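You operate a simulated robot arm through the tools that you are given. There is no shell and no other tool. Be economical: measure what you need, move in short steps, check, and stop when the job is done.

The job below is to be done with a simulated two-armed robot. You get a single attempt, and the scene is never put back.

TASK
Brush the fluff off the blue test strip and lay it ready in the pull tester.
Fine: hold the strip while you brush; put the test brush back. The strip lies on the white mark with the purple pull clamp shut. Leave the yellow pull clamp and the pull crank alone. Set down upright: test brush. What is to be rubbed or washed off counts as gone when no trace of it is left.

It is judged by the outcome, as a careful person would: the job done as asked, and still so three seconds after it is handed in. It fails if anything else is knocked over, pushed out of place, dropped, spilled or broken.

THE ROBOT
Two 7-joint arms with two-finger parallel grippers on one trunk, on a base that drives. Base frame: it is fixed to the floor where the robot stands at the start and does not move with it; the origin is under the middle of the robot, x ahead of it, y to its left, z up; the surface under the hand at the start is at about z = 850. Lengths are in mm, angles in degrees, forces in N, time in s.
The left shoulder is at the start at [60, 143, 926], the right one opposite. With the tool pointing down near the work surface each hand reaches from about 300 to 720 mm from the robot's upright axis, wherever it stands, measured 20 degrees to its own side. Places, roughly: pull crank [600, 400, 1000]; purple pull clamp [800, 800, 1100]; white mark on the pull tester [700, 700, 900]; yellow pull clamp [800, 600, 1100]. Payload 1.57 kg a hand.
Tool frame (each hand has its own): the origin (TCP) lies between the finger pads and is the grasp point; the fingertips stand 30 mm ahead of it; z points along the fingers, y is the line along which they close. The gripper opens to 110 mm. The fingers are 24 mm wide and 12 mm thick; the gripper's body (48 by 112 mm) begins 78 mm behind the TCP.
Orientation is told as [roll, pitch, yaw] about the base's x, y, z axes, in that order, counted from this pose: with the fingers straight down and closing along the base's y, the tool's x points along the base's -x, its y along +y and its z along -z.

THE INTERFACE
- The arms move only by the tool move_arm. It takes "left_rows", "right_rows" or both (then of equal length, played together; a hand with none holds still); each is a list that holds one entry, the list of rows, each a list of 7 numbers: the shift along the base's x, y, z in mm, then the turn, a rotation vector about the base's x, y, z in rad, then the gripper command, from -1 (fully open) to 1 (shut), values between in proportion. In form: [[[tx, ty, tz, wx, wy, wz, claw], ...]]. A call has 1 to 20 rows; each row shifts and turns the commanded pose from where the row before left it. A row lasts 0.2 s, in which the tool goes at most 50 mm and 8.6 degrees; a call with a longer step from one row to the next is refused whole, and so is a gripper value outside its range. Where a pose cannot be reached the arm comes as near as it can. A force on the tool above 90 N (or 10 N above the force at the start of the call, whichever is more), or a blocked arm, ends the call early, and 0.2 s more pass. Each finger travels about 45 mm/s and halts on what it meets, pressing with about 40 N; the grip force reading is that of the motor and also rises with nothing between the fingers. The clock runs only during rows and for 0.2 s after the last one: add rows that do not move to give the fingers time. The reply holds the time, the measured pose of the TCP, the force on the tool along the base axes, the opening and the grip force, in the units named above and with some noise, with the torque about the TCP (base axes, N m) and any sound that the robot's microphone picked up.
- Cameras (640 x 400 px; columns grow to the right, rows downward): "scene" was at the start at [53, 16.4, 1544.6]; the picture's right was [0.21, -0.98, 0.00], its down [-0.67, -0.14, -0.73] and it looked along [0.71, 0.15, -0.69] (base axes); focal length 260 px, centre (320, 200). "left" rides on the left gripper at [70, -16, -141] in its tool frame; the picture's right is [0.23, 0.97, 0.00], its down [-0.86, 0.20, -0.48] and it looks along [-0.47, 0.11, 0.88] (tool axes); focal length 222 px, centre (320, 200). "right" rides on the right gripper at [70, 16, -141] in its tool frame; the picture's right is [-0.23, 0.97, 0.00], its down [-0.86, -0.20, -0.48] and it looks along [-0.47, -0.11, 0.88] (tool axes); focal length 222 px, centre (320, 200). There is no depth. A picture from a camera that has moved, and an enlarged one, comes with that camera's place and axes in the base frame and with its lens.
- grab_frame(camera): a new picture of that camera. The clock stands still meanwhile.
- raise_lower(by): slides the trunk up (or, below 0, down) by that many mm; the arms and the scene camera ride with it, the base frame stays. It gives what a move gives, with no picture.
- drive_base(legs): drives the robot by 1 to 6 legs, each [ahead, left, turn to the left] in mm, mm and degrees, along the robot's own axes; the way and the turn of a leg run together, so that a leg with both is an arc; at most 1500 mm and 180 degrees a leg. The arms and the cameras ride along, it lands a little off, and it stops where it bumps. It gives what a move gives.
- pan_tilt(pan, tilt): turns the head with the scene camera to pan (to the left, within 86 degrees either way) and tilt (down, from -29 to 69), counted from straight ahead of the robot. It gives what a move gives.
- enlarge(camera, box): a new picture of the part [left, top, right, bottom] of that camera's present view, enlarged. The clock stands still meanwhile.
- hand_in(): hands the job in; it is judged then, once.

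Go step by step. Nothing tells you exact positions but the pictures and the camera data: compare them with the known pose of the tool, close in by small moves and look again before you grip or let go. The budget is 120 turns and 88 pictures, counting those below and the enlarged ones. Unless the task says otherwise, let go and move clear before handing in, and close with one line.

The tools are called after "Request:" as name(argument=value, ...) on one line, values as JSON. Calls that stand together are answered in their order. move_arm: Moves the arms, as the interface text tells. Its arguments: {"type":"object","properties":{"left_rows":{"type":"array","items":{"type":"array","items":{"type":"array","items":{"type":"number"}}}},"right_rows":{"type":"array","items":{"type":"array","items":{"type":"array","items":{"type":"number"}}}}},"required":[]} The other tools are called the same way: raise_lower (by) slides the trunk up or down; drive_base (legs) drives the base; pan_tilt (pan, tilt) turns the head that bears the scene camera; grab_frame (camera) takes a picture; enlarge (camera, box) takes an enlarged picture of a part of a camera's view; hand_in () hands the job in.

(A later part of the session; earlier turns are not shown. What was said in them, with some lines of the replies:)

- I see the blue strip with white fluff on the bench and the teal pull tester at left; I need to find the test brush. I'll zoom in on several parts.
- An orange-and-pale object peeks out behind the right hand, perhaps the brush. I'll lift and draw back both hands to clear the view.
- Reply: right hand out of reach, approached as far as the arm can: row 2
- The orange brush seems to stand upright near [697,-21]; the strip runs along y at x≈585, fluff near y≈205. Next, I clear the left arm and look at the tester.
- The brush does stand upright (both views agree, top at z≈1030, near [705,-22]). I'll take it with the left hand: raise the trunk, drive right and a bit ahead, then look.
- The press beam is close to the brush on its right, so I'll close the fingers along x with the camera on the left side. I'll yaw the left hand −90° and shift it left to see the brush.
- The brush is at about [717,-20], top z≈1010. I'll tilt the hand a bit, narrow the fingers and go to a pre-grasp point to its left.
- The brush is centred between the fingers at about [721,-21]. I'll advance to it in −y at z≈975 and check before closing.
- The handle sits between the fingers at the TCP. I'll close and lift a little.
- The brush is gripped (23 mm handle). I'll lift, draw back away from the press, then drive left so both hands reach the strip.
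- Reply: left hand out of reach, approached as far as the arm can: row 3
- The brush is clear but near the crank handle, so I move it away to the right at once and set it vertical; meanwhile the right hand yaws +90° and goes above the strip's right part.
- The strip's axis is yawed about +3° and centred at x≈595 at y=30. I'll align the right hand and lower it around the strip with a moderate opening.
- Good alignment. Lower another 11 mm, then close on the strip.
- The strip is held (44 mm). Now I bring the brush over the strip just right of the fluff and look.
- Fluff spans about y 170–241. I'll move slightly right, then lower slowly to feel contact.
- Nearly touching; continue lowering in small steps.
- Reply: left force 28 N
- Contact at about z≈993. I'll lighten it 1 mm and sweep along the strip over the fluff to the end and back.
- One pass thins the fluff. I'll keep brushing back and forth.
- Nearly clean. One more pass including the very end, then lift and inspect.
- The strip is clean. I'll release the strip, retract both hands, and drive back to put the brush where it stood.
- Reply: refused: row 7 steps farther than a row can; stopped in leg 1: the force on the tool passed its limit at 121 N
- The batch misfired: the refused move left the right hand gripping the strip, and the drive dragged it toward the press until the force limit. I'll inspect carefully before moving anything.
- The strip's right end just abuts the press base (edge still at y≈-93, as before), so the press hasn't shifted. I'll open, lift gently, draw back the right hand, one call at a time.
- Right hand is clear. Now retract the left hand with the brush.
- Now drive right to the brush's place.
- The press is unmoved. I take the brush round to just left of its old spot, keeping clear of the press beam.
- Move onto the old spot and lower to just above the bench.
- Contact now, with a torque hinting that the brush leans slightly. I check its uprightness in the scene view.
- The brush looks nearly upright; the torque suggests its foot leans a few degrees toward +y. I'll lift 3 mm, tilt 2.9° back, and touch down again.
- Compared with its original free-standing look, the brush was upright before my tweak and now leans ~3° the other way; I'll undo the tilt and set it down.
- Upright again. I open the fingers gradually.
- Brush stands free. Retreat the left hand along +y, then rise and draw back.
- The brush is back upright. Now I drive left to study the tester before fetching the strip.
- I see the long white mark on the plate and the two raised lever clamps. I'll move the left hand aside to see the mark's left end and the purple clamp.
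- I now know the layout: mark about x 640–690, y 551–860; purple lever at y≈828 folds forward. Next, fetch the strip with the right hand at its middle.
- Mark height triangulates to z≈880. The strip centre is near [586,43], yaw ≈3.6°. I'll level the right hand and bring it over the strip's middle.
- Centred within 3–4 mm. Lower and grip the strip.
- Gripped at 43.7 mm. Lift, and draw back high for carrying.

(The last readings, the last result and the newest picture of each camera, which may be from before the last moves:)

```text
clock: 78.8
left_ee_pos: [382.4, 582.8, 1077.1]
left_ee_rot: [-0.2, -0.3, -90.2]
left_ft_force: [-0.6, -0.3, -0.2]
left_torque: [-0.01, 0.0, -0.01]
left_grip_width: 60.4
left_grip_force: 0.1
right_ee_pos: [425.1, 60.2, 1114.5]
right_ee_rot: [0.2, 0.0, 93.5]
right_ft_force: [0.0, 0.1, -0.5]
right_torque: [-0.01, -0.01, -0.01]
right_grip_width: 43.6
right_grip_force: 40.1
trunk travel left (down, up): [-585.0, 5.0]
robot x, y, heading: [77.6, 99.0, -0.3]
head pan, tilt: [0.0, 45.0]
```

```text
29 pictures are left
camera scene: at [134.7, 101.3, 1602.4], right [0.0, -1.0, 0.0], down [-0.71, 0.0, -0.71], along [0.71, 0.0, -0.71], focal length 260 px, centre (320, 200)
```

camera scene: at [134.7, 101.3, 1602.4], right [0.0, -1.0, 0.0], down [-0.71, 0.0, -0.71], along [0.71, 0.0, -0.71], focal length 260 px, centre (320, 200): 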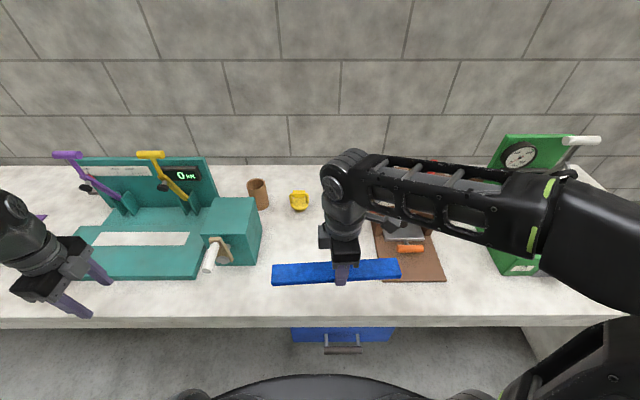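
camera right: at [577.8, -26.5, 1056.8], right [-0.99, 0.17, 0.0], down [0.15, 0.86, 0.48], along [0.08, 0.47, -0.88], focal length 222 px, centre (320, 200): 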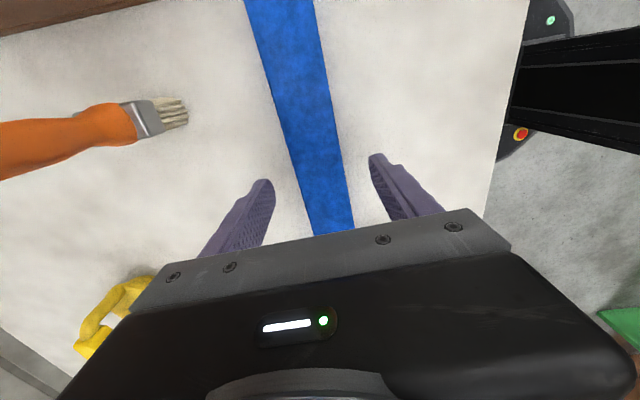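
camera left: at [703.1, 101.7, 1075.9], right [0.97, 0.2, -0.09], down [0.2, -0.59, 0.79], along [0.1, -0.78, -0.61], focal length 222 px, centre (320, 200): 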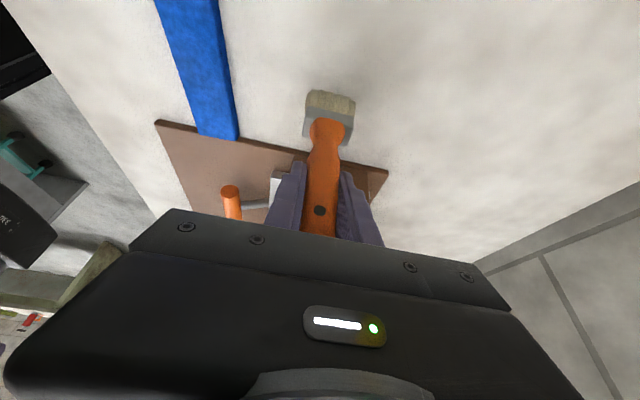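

The strip is held near its middle (its centre ≈7 mm left of the TCP). I bring the left hand nearer, then drive left to the tester.

Request:
move_arm(left_rows=[[[0, -40, 0, 0, 0, 0, -0.1], [0, -40, 0, 0, 0, 0, -0.1], [0, -40, 0, 0, 0, 0, -0.1], [0, -40, 0, 0, 0, 0, -0.1], [0, -30, 0, 0, 0, 0, -0.1], [0, 0, 0, 0, 0, 0, -0.1]]])

Request:
drive_base(legs=[[0, 645, 0.3]])

Request:
grab_frame(camera="scene")

```text
clock: 80.2
left_ee_pos: [382.2, 392.1, 1077.9]
left_ee_rot: [-0.1, -0.3, -90.2]
left_ft_force: [0.3, -0.8, -0.3]
left_torque: [-0.02, -0.03, -0.03]
left_grip_width: 60.4
left_grip_force: 0.1
right_ee_pos: [424.6, 59.1, 1114.4]
right_ee_rot: [0.1, -0.2, 93.5]
right_ft_force: [0.2, 0.4, 0.4]
right_torque: [-0.01, 0.02, -0.02]
right_grip_width: 43.6
right_grip_force: 40.2
trunk travel left (down, up): [-585.0, 5.0]
robot x, y, heading: [77.6, 100.7, -0.0]
head pan, tilt: [0.0, 45.0]
```

```text
clock: 83.8
left_ee_pos: [375.0, 1042.7, 1078.4]
left_ee_rot: [-0.2, -0.3, -89.2]
left_ft_force: [0.5, -0.3, 0.0]
left_torque: [-0.02, 0.0, 0.05]
left_grip_width: 60.5
left_grip_force: 0.0
right_ee_pos: [422.2, 711.8, 1114.2]
right_ee_rot: [0.1, -0.1, 94.6]
right_ft_force: [0.7, 0.1, 0.2]
right_torque: [-0.02, 0.02, 0.02]
right_grip_width: 43.8
right_grip_force: 40.2
trunk travel left (down, up): [-585.0, 5.0]
robot x, y, heading: [76.7, 745.6, 1.0]
head pan, tilt: [0.0, 45.0]
```

```text
28 pictures are left
camera scene: at [131.5, 748.4, 1602.4], right [0.01, -1.0, 0.0], down [-0.71, -0.01, -0.71], along [0.71, 0.01, -0.71], focal length 260 px, centre (320, 200)
```

scene: 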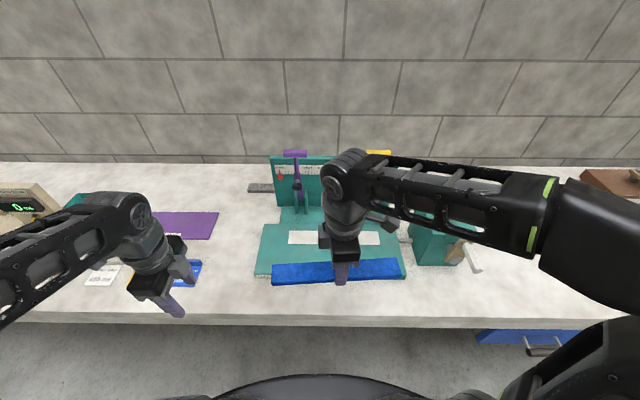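

The mark is at x≈647–698, y≈547–865 (parallel to y). I straighten the strip, lower to a carrying height just above the plate and extend over the mark.

Request:
move_arm(right_rows=[[[0, -2, -40, 0, 0, -0.08, 1], [0, -4, -40, 0, 0, 0, 1], [0, -4, -40, 0, 0, 0, 1], [20, 0, -30, 0, 0, 0, 1], [45, 0, 0, 0, 0, 0, 1], [45, 0, 0, 0, 0, 0, 1], [45, 0, 0, 0, 0, 0, 1], [45, 0, 0, 0, 0, 0, 1], [45, 0, 0, 0, 0, 0, 1], [0, 0, 0, 0, 0, 0, 1]]])

Request:
grab_frame(camera="right")

Request:
enlarge(camera="scene", box=[230, 140, 430, 290])

```text
clock: 86.0
left_ee_pos: [374.3, 1043.1, 1076.7]
left_ee_rot: [-0.2, -0.3, -89.1]
left_ft_force: [-0.6, -0.7, -0.2]
left_torque: [-0.03, -0.02, 0.0]
left_grip_width: 60.4
left_grip_force: 0.1
right_ee_pos: [666.4, 700.3, 964.8]
right_ee_rot: [0.1, 0.0, 89.9]
right_ft_force: [0.0, -0.6, -0.1]
right_torque: [0.0, 0.02, -0.01]
right_grip_width: 43.9
right_grip_force: 40.3
trunk travel left (down, up): [-585.0, 5.0]
robot x, y, heading: [81.4, 747.5, 0.4]
head pan, tilt: [0.0, 45.0]
```

```text
27 pictures are left
camera right: at [651.2, 629.1, 1105.8], right [-0.97, 0.23, 0.0], down [0.2, 0.85, 0.48], along [0.11, 0.47, -0.88], focal length 222 px, centre (320, 200)
```

right: 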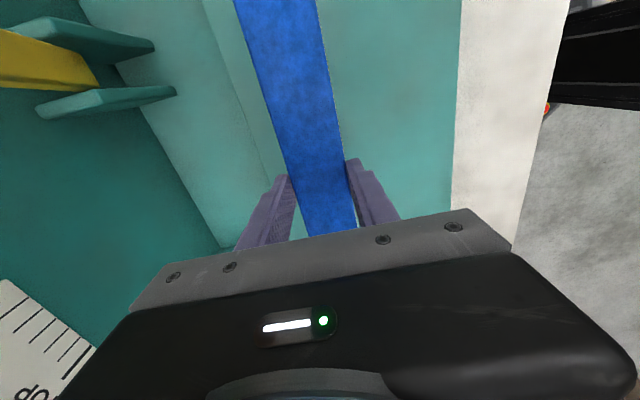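

```text
2.67 times, centred on (330, 215) of scene
camera zoom: at [130.7, 747.6, 1602.5], right [0.01, -1.0, 0.0], down [-0.71, -0.01, -0.71], along [0.71, 0.01, -0.71], focal length 692 px, centre (293, 160)
```

zoom: 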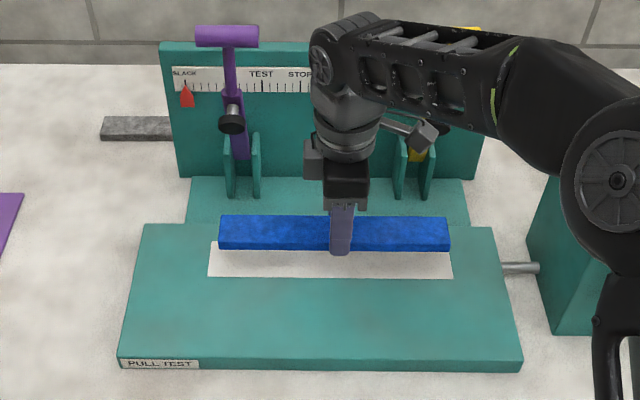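

Excellent alignment; shift +4 mm x, +3 mm y and lower close to the plate.

Request:
move_arm(right_rows=[[[4, 3, -10, 0, 0, 0, 1], [0, 0, -12, 0, 0, 0, 1], [0, 0, -12, 0, 0, 0, 1], [0, 0, 0, 0, 0, 0, 1]]])

Request:
enlarge(camera="scene", box=[230, 140, 430, 290])

```text
clock: 87.0
left_ee_pos: [374.3, 1043.4, 1079.0]
left_ee_rot: [-0.2, -0.2, -89.2]
left_ft_force: [-0.6, 0.4, 0.9]
left_torque: [0.01, 0.01, -0.01]
left_grip_width: 60.5
left_grip_force: 0.1
right_ee_pos: [670.8, 704.1, 928.1]
right_ee_rot: [0.1, -0.1, 89.9]
right_ft_force: [-0.3, -0.7, -0.6]
right_torque: [0.01, 0.0, 0.01]
right_grip_width: 44.1
right_grip_force: 39.6
trunk travel left (down, up): [-585.0, 5.0]
robot x, y, heading: [76.5, 751.5, 0.7]
head pan, tilt: [0.0, 45.0]
```

```text
2.67 times, centred on (330, 215) of scene
camera zoom: at [131.5, 747.6, 1602.4], right [0.01, -1.0, 0.0], down [-0.71, -0.01, -0.71], along [0.71, 0.01, -0.71], focal length 692 px, centre (293, 160)
```

zoom: 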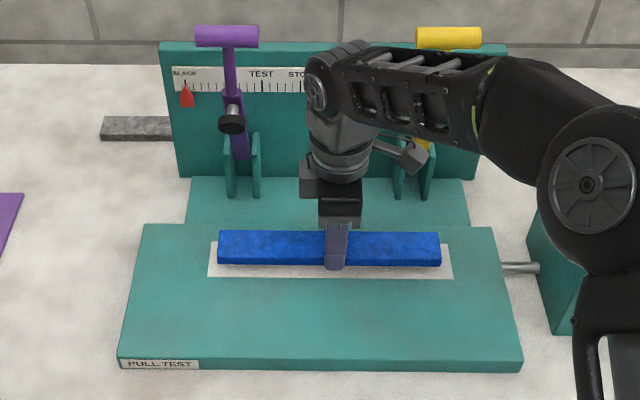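

Request:
move_arm(right_rows=[[[0, 0, -5, 0, 0, 0, 1], [0, 0, -3, 0, 0, 0, 1], [0, 0, 0, 0, 0, 0, 1]]])

Request:
move_arm(right_rows=[[[0, 0, -2, 0, 0, 0, 1], [0, 0, -2, 0, 0, 0, 1], [0, 0, 0, 0, 0, 0, 1]]])

Request:
enlarge(camera="scene", box=[270, 190, 410, 270])

```text
clock: 87.8
left_ee_pos: [374.3, 1042.8, 1077.4]
left_ee_rot: [-0.2, -0.4, -89.2]
left_ft_force: [0.3, -0.3, -0.4]
left_torque: [-0.03, 0.0, 0.0]
left_grip_width: 60.4
left_grip_force: 0.1
right_ee_pos: [672.0, 704.2, 921.6]
right_ee_rot: [0.0, -0.1, 89.8]
right_ft_force: [0.1, -0.2, -0.9]
right_torque: [-0.01, 0.05, -0.01]
right_grip_width: 43.8
right_grip_force: 40.0
trunk travel left (down, up): [-585.0, 5.0]
robot x, y, heading: [77.8, 750.9, 0.5]
head pan, tilt: [0.0, 45.0]
```

```text
clock: 88.6
left_ee_pos: [374.6, 1043.6, 1078.3]
left_ee_rot: [-0.2, -0.3, -89.2]
left_ft_force: [0.3, 0.4, 0.4]
left_torque: [0.02, -0.01, 0.03]
left_grip_width: 60.4
left_grip_force: 0.1
right_ee_pos: [671.8, 703.0, 917.1]
right_ee_rot: [0.2, -0.1, 89.9]
right_ft_force: [1.3, 0.7, -0.8]
right_torque: [0.02, -0.01, 0.0]
right_grip_width: 43.8
right_grip_force: 40.0
trunk travel left (down, up): [-585.0, 5.0]
robot x, y, heading: [75.3, 748.3, 0.7]
head pan, tilt: [0.0, 45.0]
```

```text
4.57 times, centred on (340, 230) of scene
camera zoom: at [131.6, 747.7, 1602.4], right [0.01, -1.0, 0.0], down [-0.71, -0.01, -0.71], along [0.71, 0.01, -0.71], focal length 1187 px, centre (229, 63)
```

zoom: 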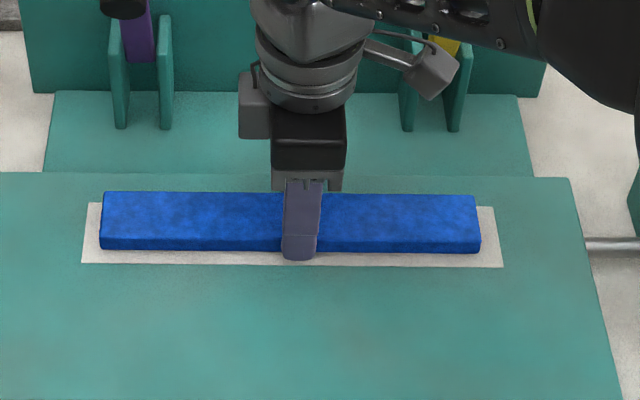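

Centred on the mark. Continue lowering to contact.

Request:
move_arm(right_rows=[[[0, 0, -1.5, 0, 0, 0, 1], [0, 0, -1.5, 0, 0, 0, 1], [0, 0, 0, 0, 0, 0, 1]]])

Request:
move_arm(right_rows=[[[0, 0, -1.5, 0, 0, 0, 1], [0, 0, 0, 0, 0, 0, 1]]])

```text
clock: 89.4
left_ee_pos: [375.6, 1043.9, 1077.4]
left_ee_rot: [-0.2, -0.4, -89.3]
left_ft_force: [-0.2, -0.1, -0.6]
left_torque: [0.0, -0.02, 0.05]
left_grip_width: 60.6
left_grip_force: 0.0
right_ee_pos: [669.7, 703.1, 914.9]
right_ee_rot: [0.1, 0.0, 89.8]
right_ft_force: [0.7, -0.4, 1.7]
right_torque: [0.06, -0.06, -0.01]
right_grip_width: 43.8
right_grip_force: 40.0
trunk travel left (down, up): [-585.0, 5.0]
robot x, y, heading: [76.1, 750.1, 0.6]
head pan, tilt: [0.0, 45.0]
```

```text
clock: 90.0
left_ee_pos: [374.1, 1042.9, 1078.4]
left_ee_rot: [-0.2, -0.2, -89.2]
left_ft_force: [-0.3, -0.1, -0.5]
left_torque: [0.03, 0.01, 0.0]
left_grip_width: 60.5
left_grip_force: 0.1
right_ee_pos: [671.3, 704.4, 914.3]
right_ee_rot: [0.1, -0.2, 90.0]
right_ft_force: [-0.9, -1.3, 12.5]
right_torque: [-0.12, 0.1, 0.05]
right_grip_width: 43.7
right_grip_force: 39.8
trunk travel left (down, up): [-585.0, 5.0]
robot x, y, heading: [75.6, 749.6, 0.2]
head pan, tilt: [0.0, 45.0]
```

Contact. I look once before preparing the left hand for the purple clamp.

Request:
enlarge(camera="scene", box=[250, 140, 410, 260])

```text
3.33 times, centred on (330, 200) of scene
camera zoom: at [130.2, 747.6, 1602.7], right [0.01, -1.0, 0.0], down [-0.71, -0.01, -0.71], along [0.71, 0.01, -0.71], focal length 866 px, centre (287, 200)
```

zoom: 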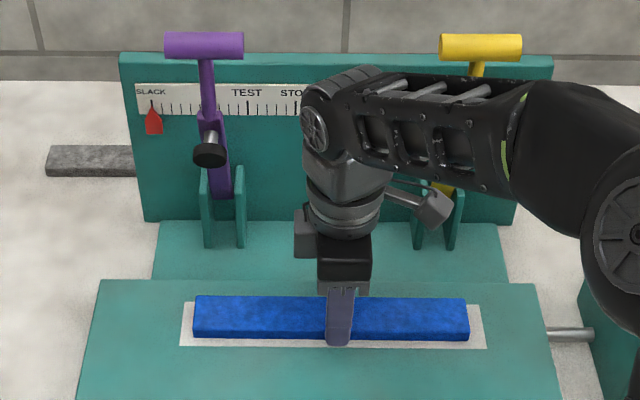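

The strip lies centred on the mark; the right hand keeps holding it. The purple T-handle is at about [755,827,1166] (bar along y, ±33 mm). I bring the left hand up behind it, fingers pitched 45° forward, aiming at the bar's left half.

Request:
move_arm(left_rows=[[[20, -22, 30, 0, -0.131, -0.012, -0.1], [25, -22, 30, 0, -0.131, 0, -0.1], [36, -22, 20, 0, -0.131, 0, -0.1], [36, -22, 16, 0, -0.131, 0, -0.1], [36, -22, 12, 0, -0.131, 0, -0.1], [38, -22, 12, 0, -0.131, 0, -0.1], [40, -22, 10, 0, 0, 0, -0.1], [40, -22, 7, 0, 0, 0, -0.1], [40, -20, 5, 0, 0, 0, -0.1], [0, 0, 0, 0, 0, 0, -0.1]]])

Request:
grab_frame(camera="left")

Request:
grab_frame(camera="scene")

```text
clock: 92.2
left_ee_pos: [684.6, 845.5, 1222.5]
left_ee_rot: [44.9, -0.3, -90.1]
left_ft_force: [0.6, -0.3, 0.6]
left_torque: [0.0, -0.02, 0.02]
left_grip_width: 60.2
left_grip_force: 0.1
right_ee_pos: [671.8, 703.8, 914.0]
right_ee_rot: [0.0, -0.2, 89.9]
right_ft_force: [3.0, 1.1, 26.2]
right_torque: [-0.18, -0.11, -0.03]
right_grip_width: 43.9
right_grip_force: 39.8
trunk travel left (down, up): [-585.0, 5.0]
robot x, y, heading: [79.8, 745.3, 0.9]
head pan, tilt: [0.0, 45.0]
```

```text
22 pictures are left
camera left: at [572.0, 916.2, 1311.4], right [0.69, 0.23, 0.69], down [-0.2, -0.85, 0.48], along [0.7, -0.47, -0.54], focal length 222 px, centre (320, 200)
```

left: 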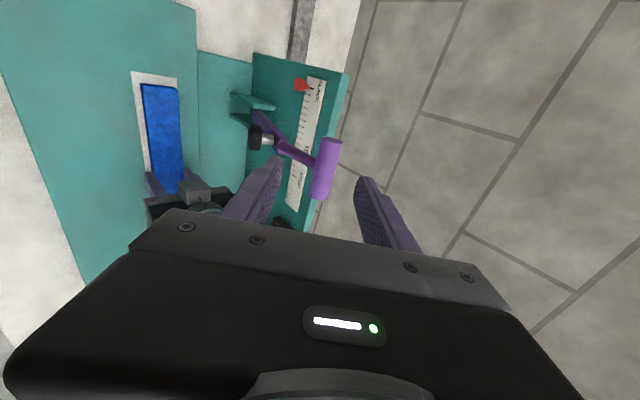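

```text
21 pictures are left
camera scene: at [129.8, 747.8, 1602.6], right [0.01, -1.0, 0.0], down [-0.71, -0.01, -0.71], along [0.71, 0.01, -0.71], focal length 260 px, centre (320, 200)
```

scene: 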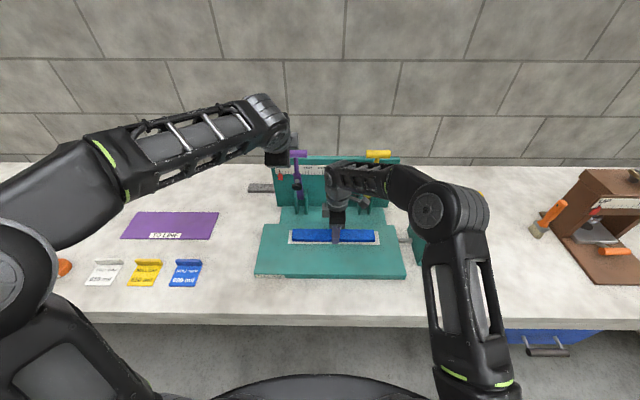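

The bar is at about [760,829,1162]. I advance along the fingers' direction so the bar comes between them, left of the shaft.

Request:
move_arm(right_rows=[[[0, 0, 0.8, 0, 0, 0, 1], [0, 0, 0, 0, 0, 0, 1], [0, 0, 0, 0, 0, 0, 1], [0, 0, 0, 0, 0, 0, 1]]], left_rows=[[[28, 4, -14, 0, 0, 0, -0.1], [24, 0, -23, 0, 0, 0, -0.1], [22, 0, -22, 0, 0, 0, -0.1], [0, 0, 0, 0, 0, 0, -0.1]]])

Request:
grab_frame(camera="left")

Request:
enlarge(camera="scene", box=[250, 110, 350, 190])

```text
clock: 93.2
left_ee_pos: [759.4, 851.5, 1161.0]
left_ee_rot: [44.9, -0.3, -90.1]
left_ft_force: [0.2, 0.1, -0.6]
left_torque: [0.01, 0.01, -0.02]
left_grip_width: 60.6
left_grip_force: 0.0
right_ee_pos: [671.0, 704.4, 914.8]
right_ee_rot: [0.1, -0.1, 89.9]
right_ft_force: [2.1, 1.0, 16.0]
right_torque: [-0.03, -0.19, -0.03]
right_grip_width: 43.7
right_grip_force: 40.0
trunk travel left (down, up): [-585.0, 5.0]
robot x, y, heading: [81.1, 750.7, 0.9]
head pan, tilt: [0.0, 45.0]
```

```text
20 pictures are left
camera left: at [647.9, 920.9, 1250.0], right [0.69, 0.23, 0.69], down [-0.2, -0.85, 0.48], along [0.7, -0.47, -0.54], focal length 222 px, centre (320, 200)
```

left: 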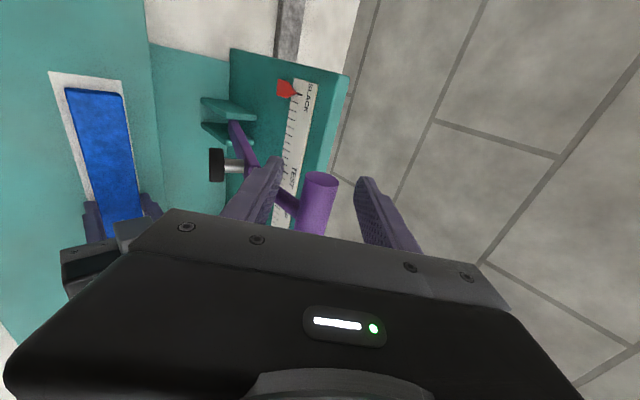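

```text
5.00 times, centred on (300, 150) of scene
camera zoom: at [130.4, 747.9, 1602.5], right [0.01, -1.0, 0.0], down [-0.71, -0.01, -0.71], along [0.71, 0.01, -0.71], focal length 1298 px, centre (420, 450)
```

zoom: 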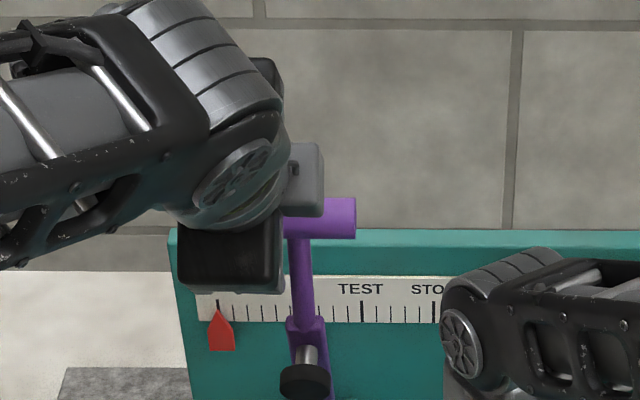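

The bar is between the fingers at the TCP. Close on it.

Request:
move_arm(left_rows=[[[0, -2, 0, 0, 0, 0, 0.2], [0, 0, 0, 0, 0, 0, 0.6], [0, 0, 0, 0, 0, 0, 0.8], [0, 0, 0, 0, 0, 0, 0.8]]])

Request:
grab_frame(camera="left")

```text
clock: 94.2
left_ee_pos: [759.1, 848.3, 1161.0]
left_ee_rot: [44.8, -0.3, -90.2]
left_ft_force: [-5.5, 0.8, -3.4]
left_torque: [0.26, 0.04, -0.08]
left_grip_width: 24.1
left_grip_force: 27.3
right_ee_pos: [670.2, 705.1, 913.4]
right_ee_rot: [0.1, -0.1, 90.0]
right_ft_force: [1.5, 1.0, 10.2]
right_torque: [0.06, -0.08, 0.0]
right_grip_width: 43.8
right_grip_force: 39.9
trunk travel left (down, up): [-585.0, 5.0]
robot x, y, heading: [78.7, 745.0, 0.6]
head pan, tilt: [0.0, 45.0]
```

```text
18 pictures are left
camera left: at [647.1, 919.3, 1249.7], right [0.69, 0.23, 0.68], down [-0.2, -0.85, 0.48], along [0.69, -0.47, -0.54], focal length 222 px, centre (320, 200)
```

left: 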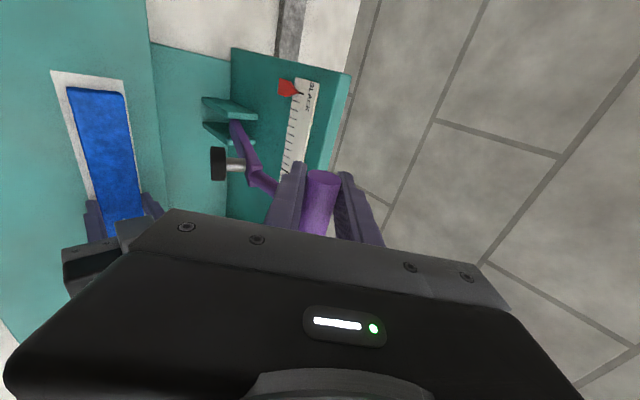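

Gripped (24 mm bar). Pivot ≈ [806, ·, 935], radius ≈231. I swing the lever forward along that arc, first part.

Request:
move_arm(left_rows=[[[-16.3, 0, -4, 0, -0.032, 0, 0.8], [-15.8, 0, -5.1, 0, -0.032, 0, 0.8], [-15, 0, -6.1, 0, -0.032, 0, 0.8], [-14.4, 0, -7, 0, -0.032, 0, 0.8], [-14, 0, -8, 0, -0.032, 0, 0.8], [-13.4, 0, -9.1, 0, -0.032, 0, 0.8], [0, 0, 0, 0, 0, 0, 0.8]]])

Request:
grab_frame(camera="left")

```text
clock: 95.8
left_ee_pos: [666.5, 848.0, 1122.1]
left_ee_rot: [55.8, -0.3, -90.1]
left_ft_force: [1.1, -1.9, -1.8]
left_torque: [0.21, -0.01, -0.16]
left_grip_width: 23.5
left_grip_force: 35.4
right_ee_pos: [670.1, 704.2, 913.3]
right_ee_rot: [0.2, -0.1, 89.9]
right_ft_force: [-4.7, 0.7, 7.4]
right_torque: [0.06, 0.1, 0.0]
right_grip_width: 43.7
right_grip_force: 39.8
trunk travel left (down, up): [-585.0, 5.0]
robot x, y, heading: [77.8, 745.6, 0.9]
head pan, tilt: [0.0, 45.0]
```

```text
17 pictures are left
camera left: at [540.9, 919.3, 1187.1], right [0.55, 0.23, 0.8], down [-0.29, -0.85, 0.44], along [0.79, -0.47, -0.4], focal length 222 px, centre (320, 200)
```

left: 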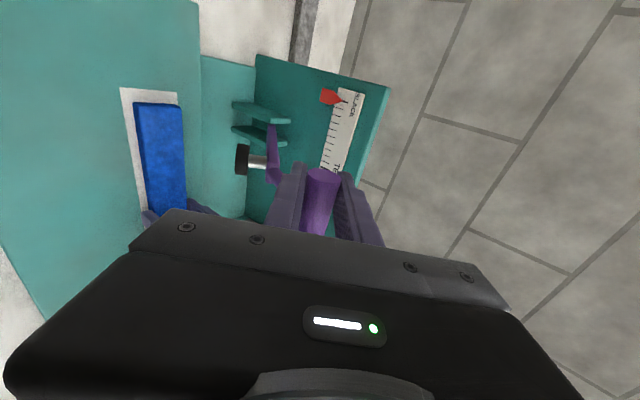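

The lever follows with little force. Continue the arc.

Request:
move_arm(left_rows=[[[-12.7, 0, -9.9, 0, -0.032, 0, 0.8], [-12, 0, -10.9, 0, -0.032, 0, 0.8], [-11.2, 0, -11.6, 0, -0.032, 0, 0.8], [-10.3, 0, -12.3, 0, -0.032, 0, 0.8], [-9.5, 0, -13, 0, -0.032, 0, 0.8], [-8.5, 0, -13.7, 0, -0.032, 0, 0.8], [-7.6, 0, -14.3, 0, -0.032, 0, 0.8], [-6.6, 0, -14.7, 0, -0.032, 0, 0.8], [0, 0, 0, 0, 0, 0, 0.8]]])

Request:
enlarge(camera="scene", box=[230, 130, 410, 270])

```text
clock: 97.8
left_ee_pos: [591.6, 848.2, 1021.2]
left_ee_rot: [70.5, -0.2, -90.2]
left_ft_force: [-25.1, 6.4, 8.4]
left_torque: [0.14, -0.01, -0.29]
left_grip_width: 23.4
left_grip_force: 36.0
left hand out of reach, approached as far as the arm can: row 8
right_ee_pos: [669.1, 704.7, 914.8]
right_ee_rot: [0.0, -0.1, 90.1]
right_ft_force: [0.4, -0.1, -0.7]
right_torque: [0.02, 0.01, -0.03]
right_grip_width: 43.6
right_grip_force: 39.9
trunk travel left (down, up): [-585.0, 5.0]
robot x, y, heading: [80.0, 747.2, 0.9]
head pan, tilt: [0.0, 45.0]
```

```text
2.86 times, centred on (320, 200) of scene
camera zoom: at [126.5, 748.5, 1602.6], right [0.01, -1.0, 0.0], down [-0.7, -0.01, -0.71], along [0.71, 0.01, -0.7], focal length 742 px, centre (320, 200)
```

zoom: 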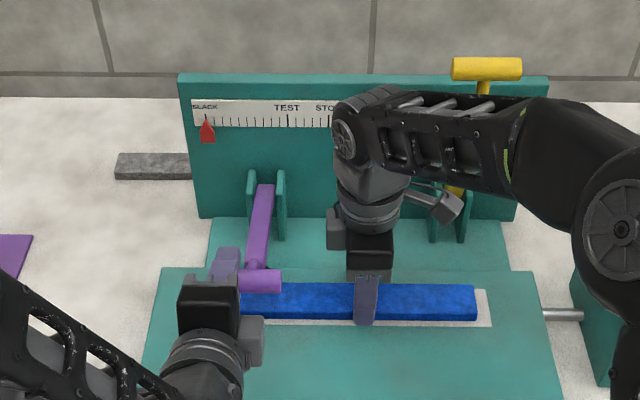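

The lever is well forward. I keep the tool's pitch fixed now (bar turns in the pads), ease a little toward −x, and continue down.

Request:
move_arm(left_rows=[[[-5, 0, -8, 0, 0, 0, 0.8], [-4, 0, -11, 0, 0, 0, 0.8], [-3.5, 0, -12, 0, 0, 0, 0.8], [-3, 0, -12, 0, 0, 0, 0.8], [0, 0, 0, 0, 0, 0, 0.8]]])

```text
clock: 99.0
left_ee_pos: [584.0, 846.2, 977.8]
left_ee_rot: [70.5, -0.2, -90.1]
left_ft_force: [-10.6, 11.0, 0.8]
left_torque: [0.25, 0.04, 0.24]
left_grip_width: 23.5
left_grip_force: 36.0
left hand out of reach, approached as far as the arm can: row 1
right_ee_pos: [672.0, 706.0, 915.1]
right_ee_rot: [0.0, -0.1, 89.9]
right_ft_force: [0.0, -0.6, -0.3]
right_torque: [0.02, 0.0, -0.04]
right_grip_width: 43.7
right_grip_force: 39.8
trunk travel left (down, up): [-585.0, 5.0]
robot x, y, heading: [83.1, 748.2, 0.7]
head pan, tilt: [0.0, 45.0]
```

Request:
move_arm(left_rows=[[[-1, 0, -8, 0, 0.05, 0, 0.8], [-1, 0, -8, 0, 0.05, 0, 0.8], [0, 0, -6, 0, 0.05, 0, 0.8], [0, 0, 0, 0, 0, 0, 0.8]]])

Request:
enlarge(camera="scene", box=[230, 130, 410, 270])

Request:
grab_frame(camera="left")

```text
clock: 100.0
left_ee_pos: [583.2, 845.9, 960.7]
left_ee_rot: [62.7, -0.3, -90.0]
left_ft_force: [-3.2, 13.8, 34.9]
left_torque: [-0.24, 0.16, -0.67]
left_grip_width: 23.5
left_grip_force: 35.2
right_ee_pos: [670.4, 704.6, 913.5]
right_ee_rot: [0.1, 0.0, 89.9]
right_ft_force: [2.2, -0.4, -3.9]
right_torque: [-0.47, -0.09, -0.16]
right_grip_width: 43.8
right_grip_force: 40.2
trunk travel left (down, up): [-585.0, 5.0]
robot x, y, heading: [76.4, 748.5, 0.9]
head pan, tilt: [0.0, 45.0]
```

```text
2.86 times, centred on (320, 200) of scene
camera zoom: at [128.7, 749.3, 1603.0], right [0.01, -1.0, 0.0], down [-0.71, -0.01, -0.71], along [0.71, 0.01, -0.71], focal length 742 px, centre (320, 200)
```

zoom: 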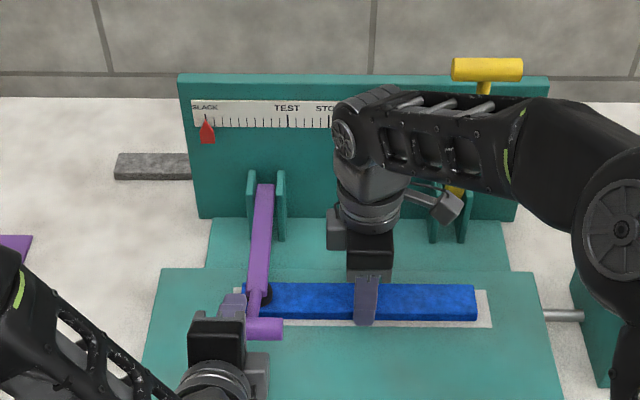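

```text
14 pictures are left
camera left: at [449.5, 916.8, 1009.7], right [0.45, 0.23, 0.86], down [-0.34, -0.85, 0.4], along [0.83, -0.47, -0.3], focal length 222 px, centre (320, 200)
```

left: 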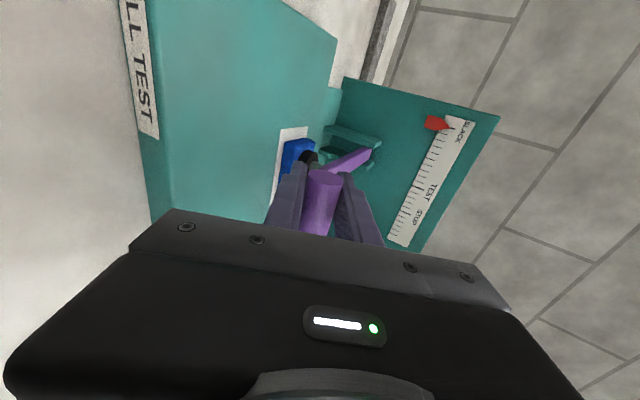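

The foot has reached the strip (35 N). I press a bit further to make sure it's fully shut.

Request:
move_arm(left_rows=[[[0, 0, -2, 0, 0, 0, 0.8], [0, 0, -2, 0, 0, 0, 0.8], [0, 0, 0, 0, 0, 0, 0.8]]])

```text
clock: 100.8
left_ee_pos: [583.8, 844.7, 953.0]
left_ee_rot: [62.2, -0.3, -90.3]
left_ft_force: [9.4, -0.2, 28.0]
left_torque: [-0.01, 0.26, -0.08]
left_grip_width: 36.7
left_grip_force: 14.6
right_ee_pos: [670.8, 703.6, 914.3]
right_ee_rot: [0.0, -0.2, 89.9]
right_ft_force: [0.0, 0.6, -0.4]
right_torque: [-0.03, 0.0, 0.0]
right_grip_width: 43.8
right_grip_force: 39.3
trunk travel left (down, up): [-585.0, 5.0]
robot x, y, heading: [74.7, 747.2, 0.7]
head pan, tilt: [0.0, 45.0]
```

Request:
grab_frame(camera="left")

Request:
enlarge(camera="scene", box=[260, 180, 340, 250])

```text
13 pictures are left
camera left: at [449.9, 915.4, 1003.6], right [0.45, 0.23, 0.86], down [-0.33, -0.85, 0.4], along [0.83, -0.47, -0.31], focal length 222 px, centre (320, 200)
```

left: 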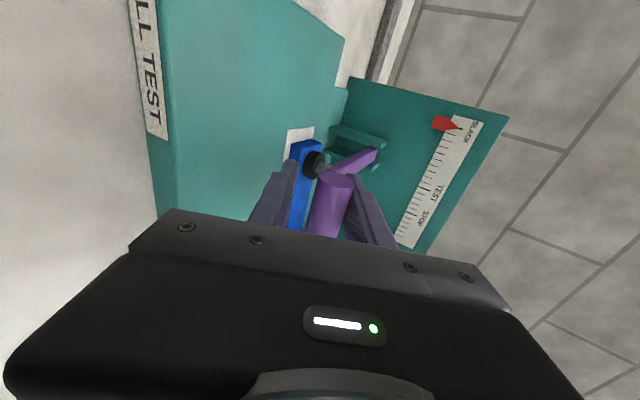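

```text
5.71 times, centred on (300, 215) of scene
camera zoom: at [130.8, 747.0, 1602.5], right [0.01, -1.0, 0.0], down [-0.71, -0.01, -0.71], along [0.71, 0.01, -0.71], focal length 1484 px, centre (434, 114)
```

zoom: 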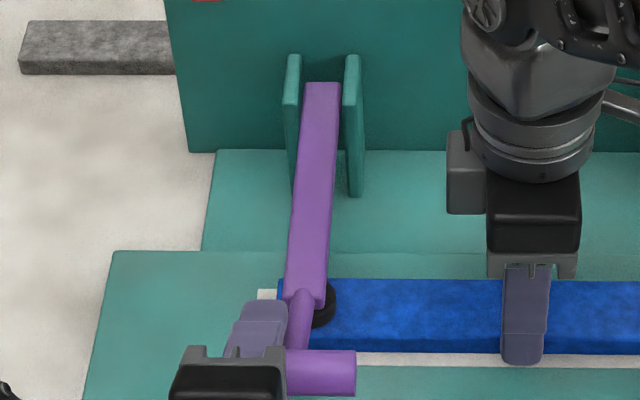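

The lever has stopped with its foot on the strip at its middle (y≈823); only the grip yielded. I'll release the bar gently and see whether it stays; also release the right hand from the strip.

Request:
move_arm(left_rows=[[[0, 0, 2, 0, 0, 0, 0.2], [0, 0, 2, 0, 0, 0, -0.2], [0, 0, 0, 0, 0, 0, -0.3], [0, 0, 0, 0, 0, 0, -0.3], [0, 0, 0, 0, 0, 0, -0.3], [0, 0, 0, 0, 0, 0, -0.3], [0, 0, 0, 0, 0, 0, -0.3]]], right_rows=[[[0, 0, 0, 0, 0, 0, 0.4], [0, 0, 0, 0, 0, 0, 0], [0, 0, 0, 0, 0, 0, -0.1], [0, 0, 0, 0, 0, 0, -0.1], [0, 0, 15, 0, 0, 0, -0.1], [0, 0, 35, 0, 0, 0, -0.1], [0, 0, 40, 0, 0, 0, -0.1]]])

Request:
enlarge(camera="left", box=[220, 80, 420, 250])

```text
clock: 102.4
left_ee_pos: [582.3, 845.8, 954.7]
left_ee_rot: [61.9, -0.4, -90.2]
left_ft_force: [-1.3, 0.4, -0.2]
left_torque: [0.0, -0.02, -0.01]
left_grip_width: 71.6
left_grip_force: 0.1
right_ee_pos: [670.6, 702.9, 1003.2]
right_ee_rot: [0.2, -0.1, 89.9]
right_ft_force: [-0.2, 0.9, 0.1]
right_torque: [0.0, -0.04, 0.04]
right_grip_width: 60.3
right_grip_force: 0.1
trunk travel left (down, up): [-585.0, 5.0]
robot x, y, heading: [75.6, 746.0, 1.0]
head pan, tilt: [0.0, 45.0]
```

```text
2.35 times, centred on (320, 165) of left
camera zoom: at [449.7, 916.7, 1006.6], right [0.46, 0.23, 0.86], down [-0.33, -0.85, 0.41], along [0.82, -0.47, -0.32], focal length 523 px, centre (320, 282)
```

zoom: 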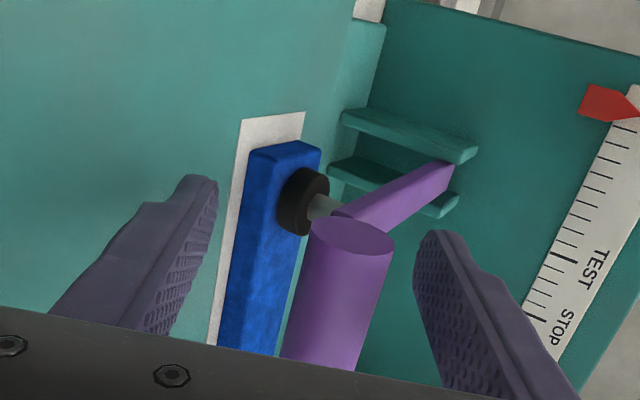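

The foot sits flat on the strip and the lever stays. I slide the left hand out along +y past the bar's end, then up and away; the right hand withdraws as well.

Request:
move_arm(left_rows=[[[0, 15, 0, 0, 0, 0, -0.3], [0, 25, 0, 0, 0, 0, -0.3], [0, 35, 0, 0, 0, 0, -0.3], [0, 30, 20, 0, 0, 0, -0.3], [0, 20, 40, 0, 0.1, 0, -0.3], [0, 0, 45, 0, 0.1, 0, -0.3], [-20, 0, 30, 0, 0.1, 0, -0.3], [0, 0, 0, 0, 0, 0, -0.3]]], right_rows=[[[0, 0, 10, 0, 0, 0, -0.1], [-20, 0, 10, 0, 0, 0, -0.1], [-40, 0, 10, 0, 0, 0, -0.1], [-45, 0, 10, 0, 0, 0, -0.1], [-45, 0, 10, 0, 0, 0, -0.1], [-45, 0, 10, 0, 0, 0, -0.1], [-20, 0, 10, 0, 0, 0, -0.1], [0, 0, 0, 0, 0, 0, -0.1]]])

Request:
enlarge(camera="scene", box=[240, 140, 420, 280])

```text
clock: 104.2
left_ee_pos: [578.8, 947.3, 1086.1]
left_ee_rot: [44.7, -0.4, -90.2]
left_ft_force: [0.3, -0.6, 0.2]
left_torque: [0.0, 0.01, -0.01]
left_grip_width: 71.5
left_grip_force: 0.1
left hand out of reach, approached as far as the arm can: row 2, 3, 4
right_ee_pos: [458.1, 702.2, 1073.3]
right_ee_rot: [0.3, -0.1, 89.9]
right_ft_force: [-0.5, -0.9, -0.1]
right_torque: [0.0, 0.0, 0.01]
right_grip_width: 60.3
right_grip_force: 0.1
trunk travel left (down, up): [-585.0, 5.0]
robot x, y, heading: [78.6, 749.3, 0.5]
head pan, tilt: [0.0, 45.0]
```

```text
2.86 times, centred on (330, 210) of scene
camera zoom: at [132.6, 748.0, 1602.4], right [0.01, -1.0, 0.0], down [-0.71, -0.01, -0.71], along [0.71, 0.01, -0.71], focal length 742 px, centre (291, 171)
```

zoom: 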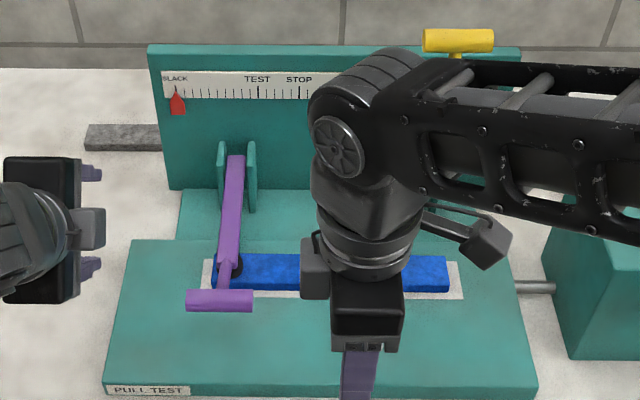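

The purple clamp is down on the strip. I move the right hand aside to check the whole strip and the brush.

Request:
move_arm(right_rows=[[[-30, -35, 10, 0, 0, 0, -0.1], [-20, -40, 10, 0, 0, 0, -0.1], [-10, -45, 10, 0, 0, 0, -0.1], [0, -45, 0, 0, 0, 0, -0.1], [0, -45, 0, 0, 0, 0, -0.1], [0, 0, 0, 0, 0, 0, -0.1]]])

Request:
pan_tilt(pan=-15, tilt=42)

Request:
grab_frame(camera="scene")

Request:
enlarge(camera="scene", box=[200, 150, 340, 270])

```text
clock: 105.6
left_ee_pos: [577.7, 947.3, 1085.9]
left_ee_rot: [44.8, -0.2, -90.2]
left_ft_force: [-0.3, 0.0, 0.1]
left_torque: [-0.02, -0.04, 0.0]
left_grip_width: 71.5
left_grip_force: 0.0
right_ee_pos: [397.2, 492.4, 1103.6]
right_ee_rot: [0.1, -0.1, 89.8]
right_ft_force: [-0.9, 0.7, -0.4]
right_torque: [0.01, 0.0, 0.04]
right_grip_width: 60.4
right_grip_force: 0.1
trunk travel left (down, up): [-585.0, 5.0]
robot x, y, heading: [77.7, 746.7, 0.7]
head pan, tilt: [0.0, 45.0]
```

```text
clock: 106.4
left_ee_pos: [577.8, 946.6, 1086.3]
left_ee_rot: [44.7, -0.3, -90.2]
left_ft_force: [0.7, -0.4, 0.6]
left_torque: [-0.01, -0.02, 0.01]
left_grip_width: 71.6
left_grip_force: 0.1
right_ee_pos: [397.6, 492.4, 1104.2]
right_ee_rot: [0.1, -0.1, 89.9]
right_ft_force: [-0.3, -0.1, -0.5]
right_torque: [0.0, 0.0, 0.01]
right_grip_width: 60.6
right_grip_force: 0.0
trunk travel left (down, up): [-585.0, 5.0]
robot x, y, heading: [78.0, 749.1, 0.9]
head pan, tilt: [-15.0, 42.0]
```

```text
9 pictures are left
camera scene: at [131.2, 726.1, 1606.8], right [-0.25, -0.97, 0.0], down [-0.65, 0.16, -0.74], along [0.72, -0.18, -0.67], focal length 260 px, centre (320, 200)
```

scene: 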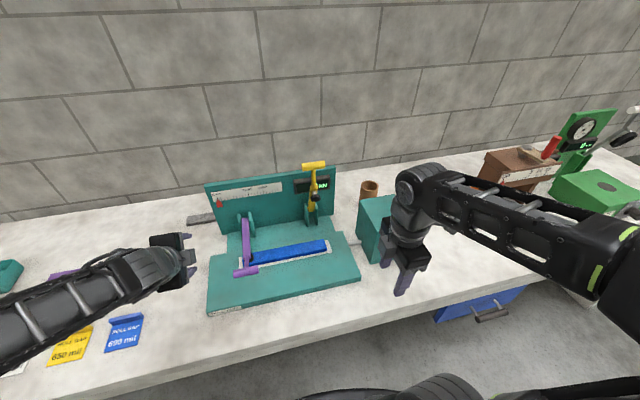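

```text
3.33 times, centred on (270, 210) of scene
camera zoom: at [131.2, 726.1, 1606.8], right [-0.25, -0.97, 0.0], down [-0.65, 0.16, -0.74], along [0.72, -0.18, -0.67], focal length 866 px, centre (487, 167)
```

zoom: 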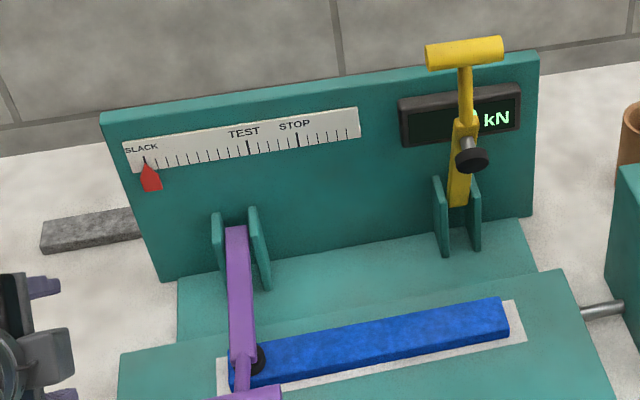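

The clean blue strip lies on the white mark with the purple clamp shut on it, and the yellow clamp and crank are untouched. The brush was standing upright in its place when last in view. Both hands are clear, so I hand in.

Request:
hand_in()

```text
The job is handed in.
```

I brushed the strip clean and laid it on the white mark with the purple pull clamp shut. The test brush is back upright in its place, and I left the yellow pull clamp and the crank alone. One slip: I drove off while still gripping the strip, which pushed its end against the base of the press beside it. The pictures showed no shift in the press.
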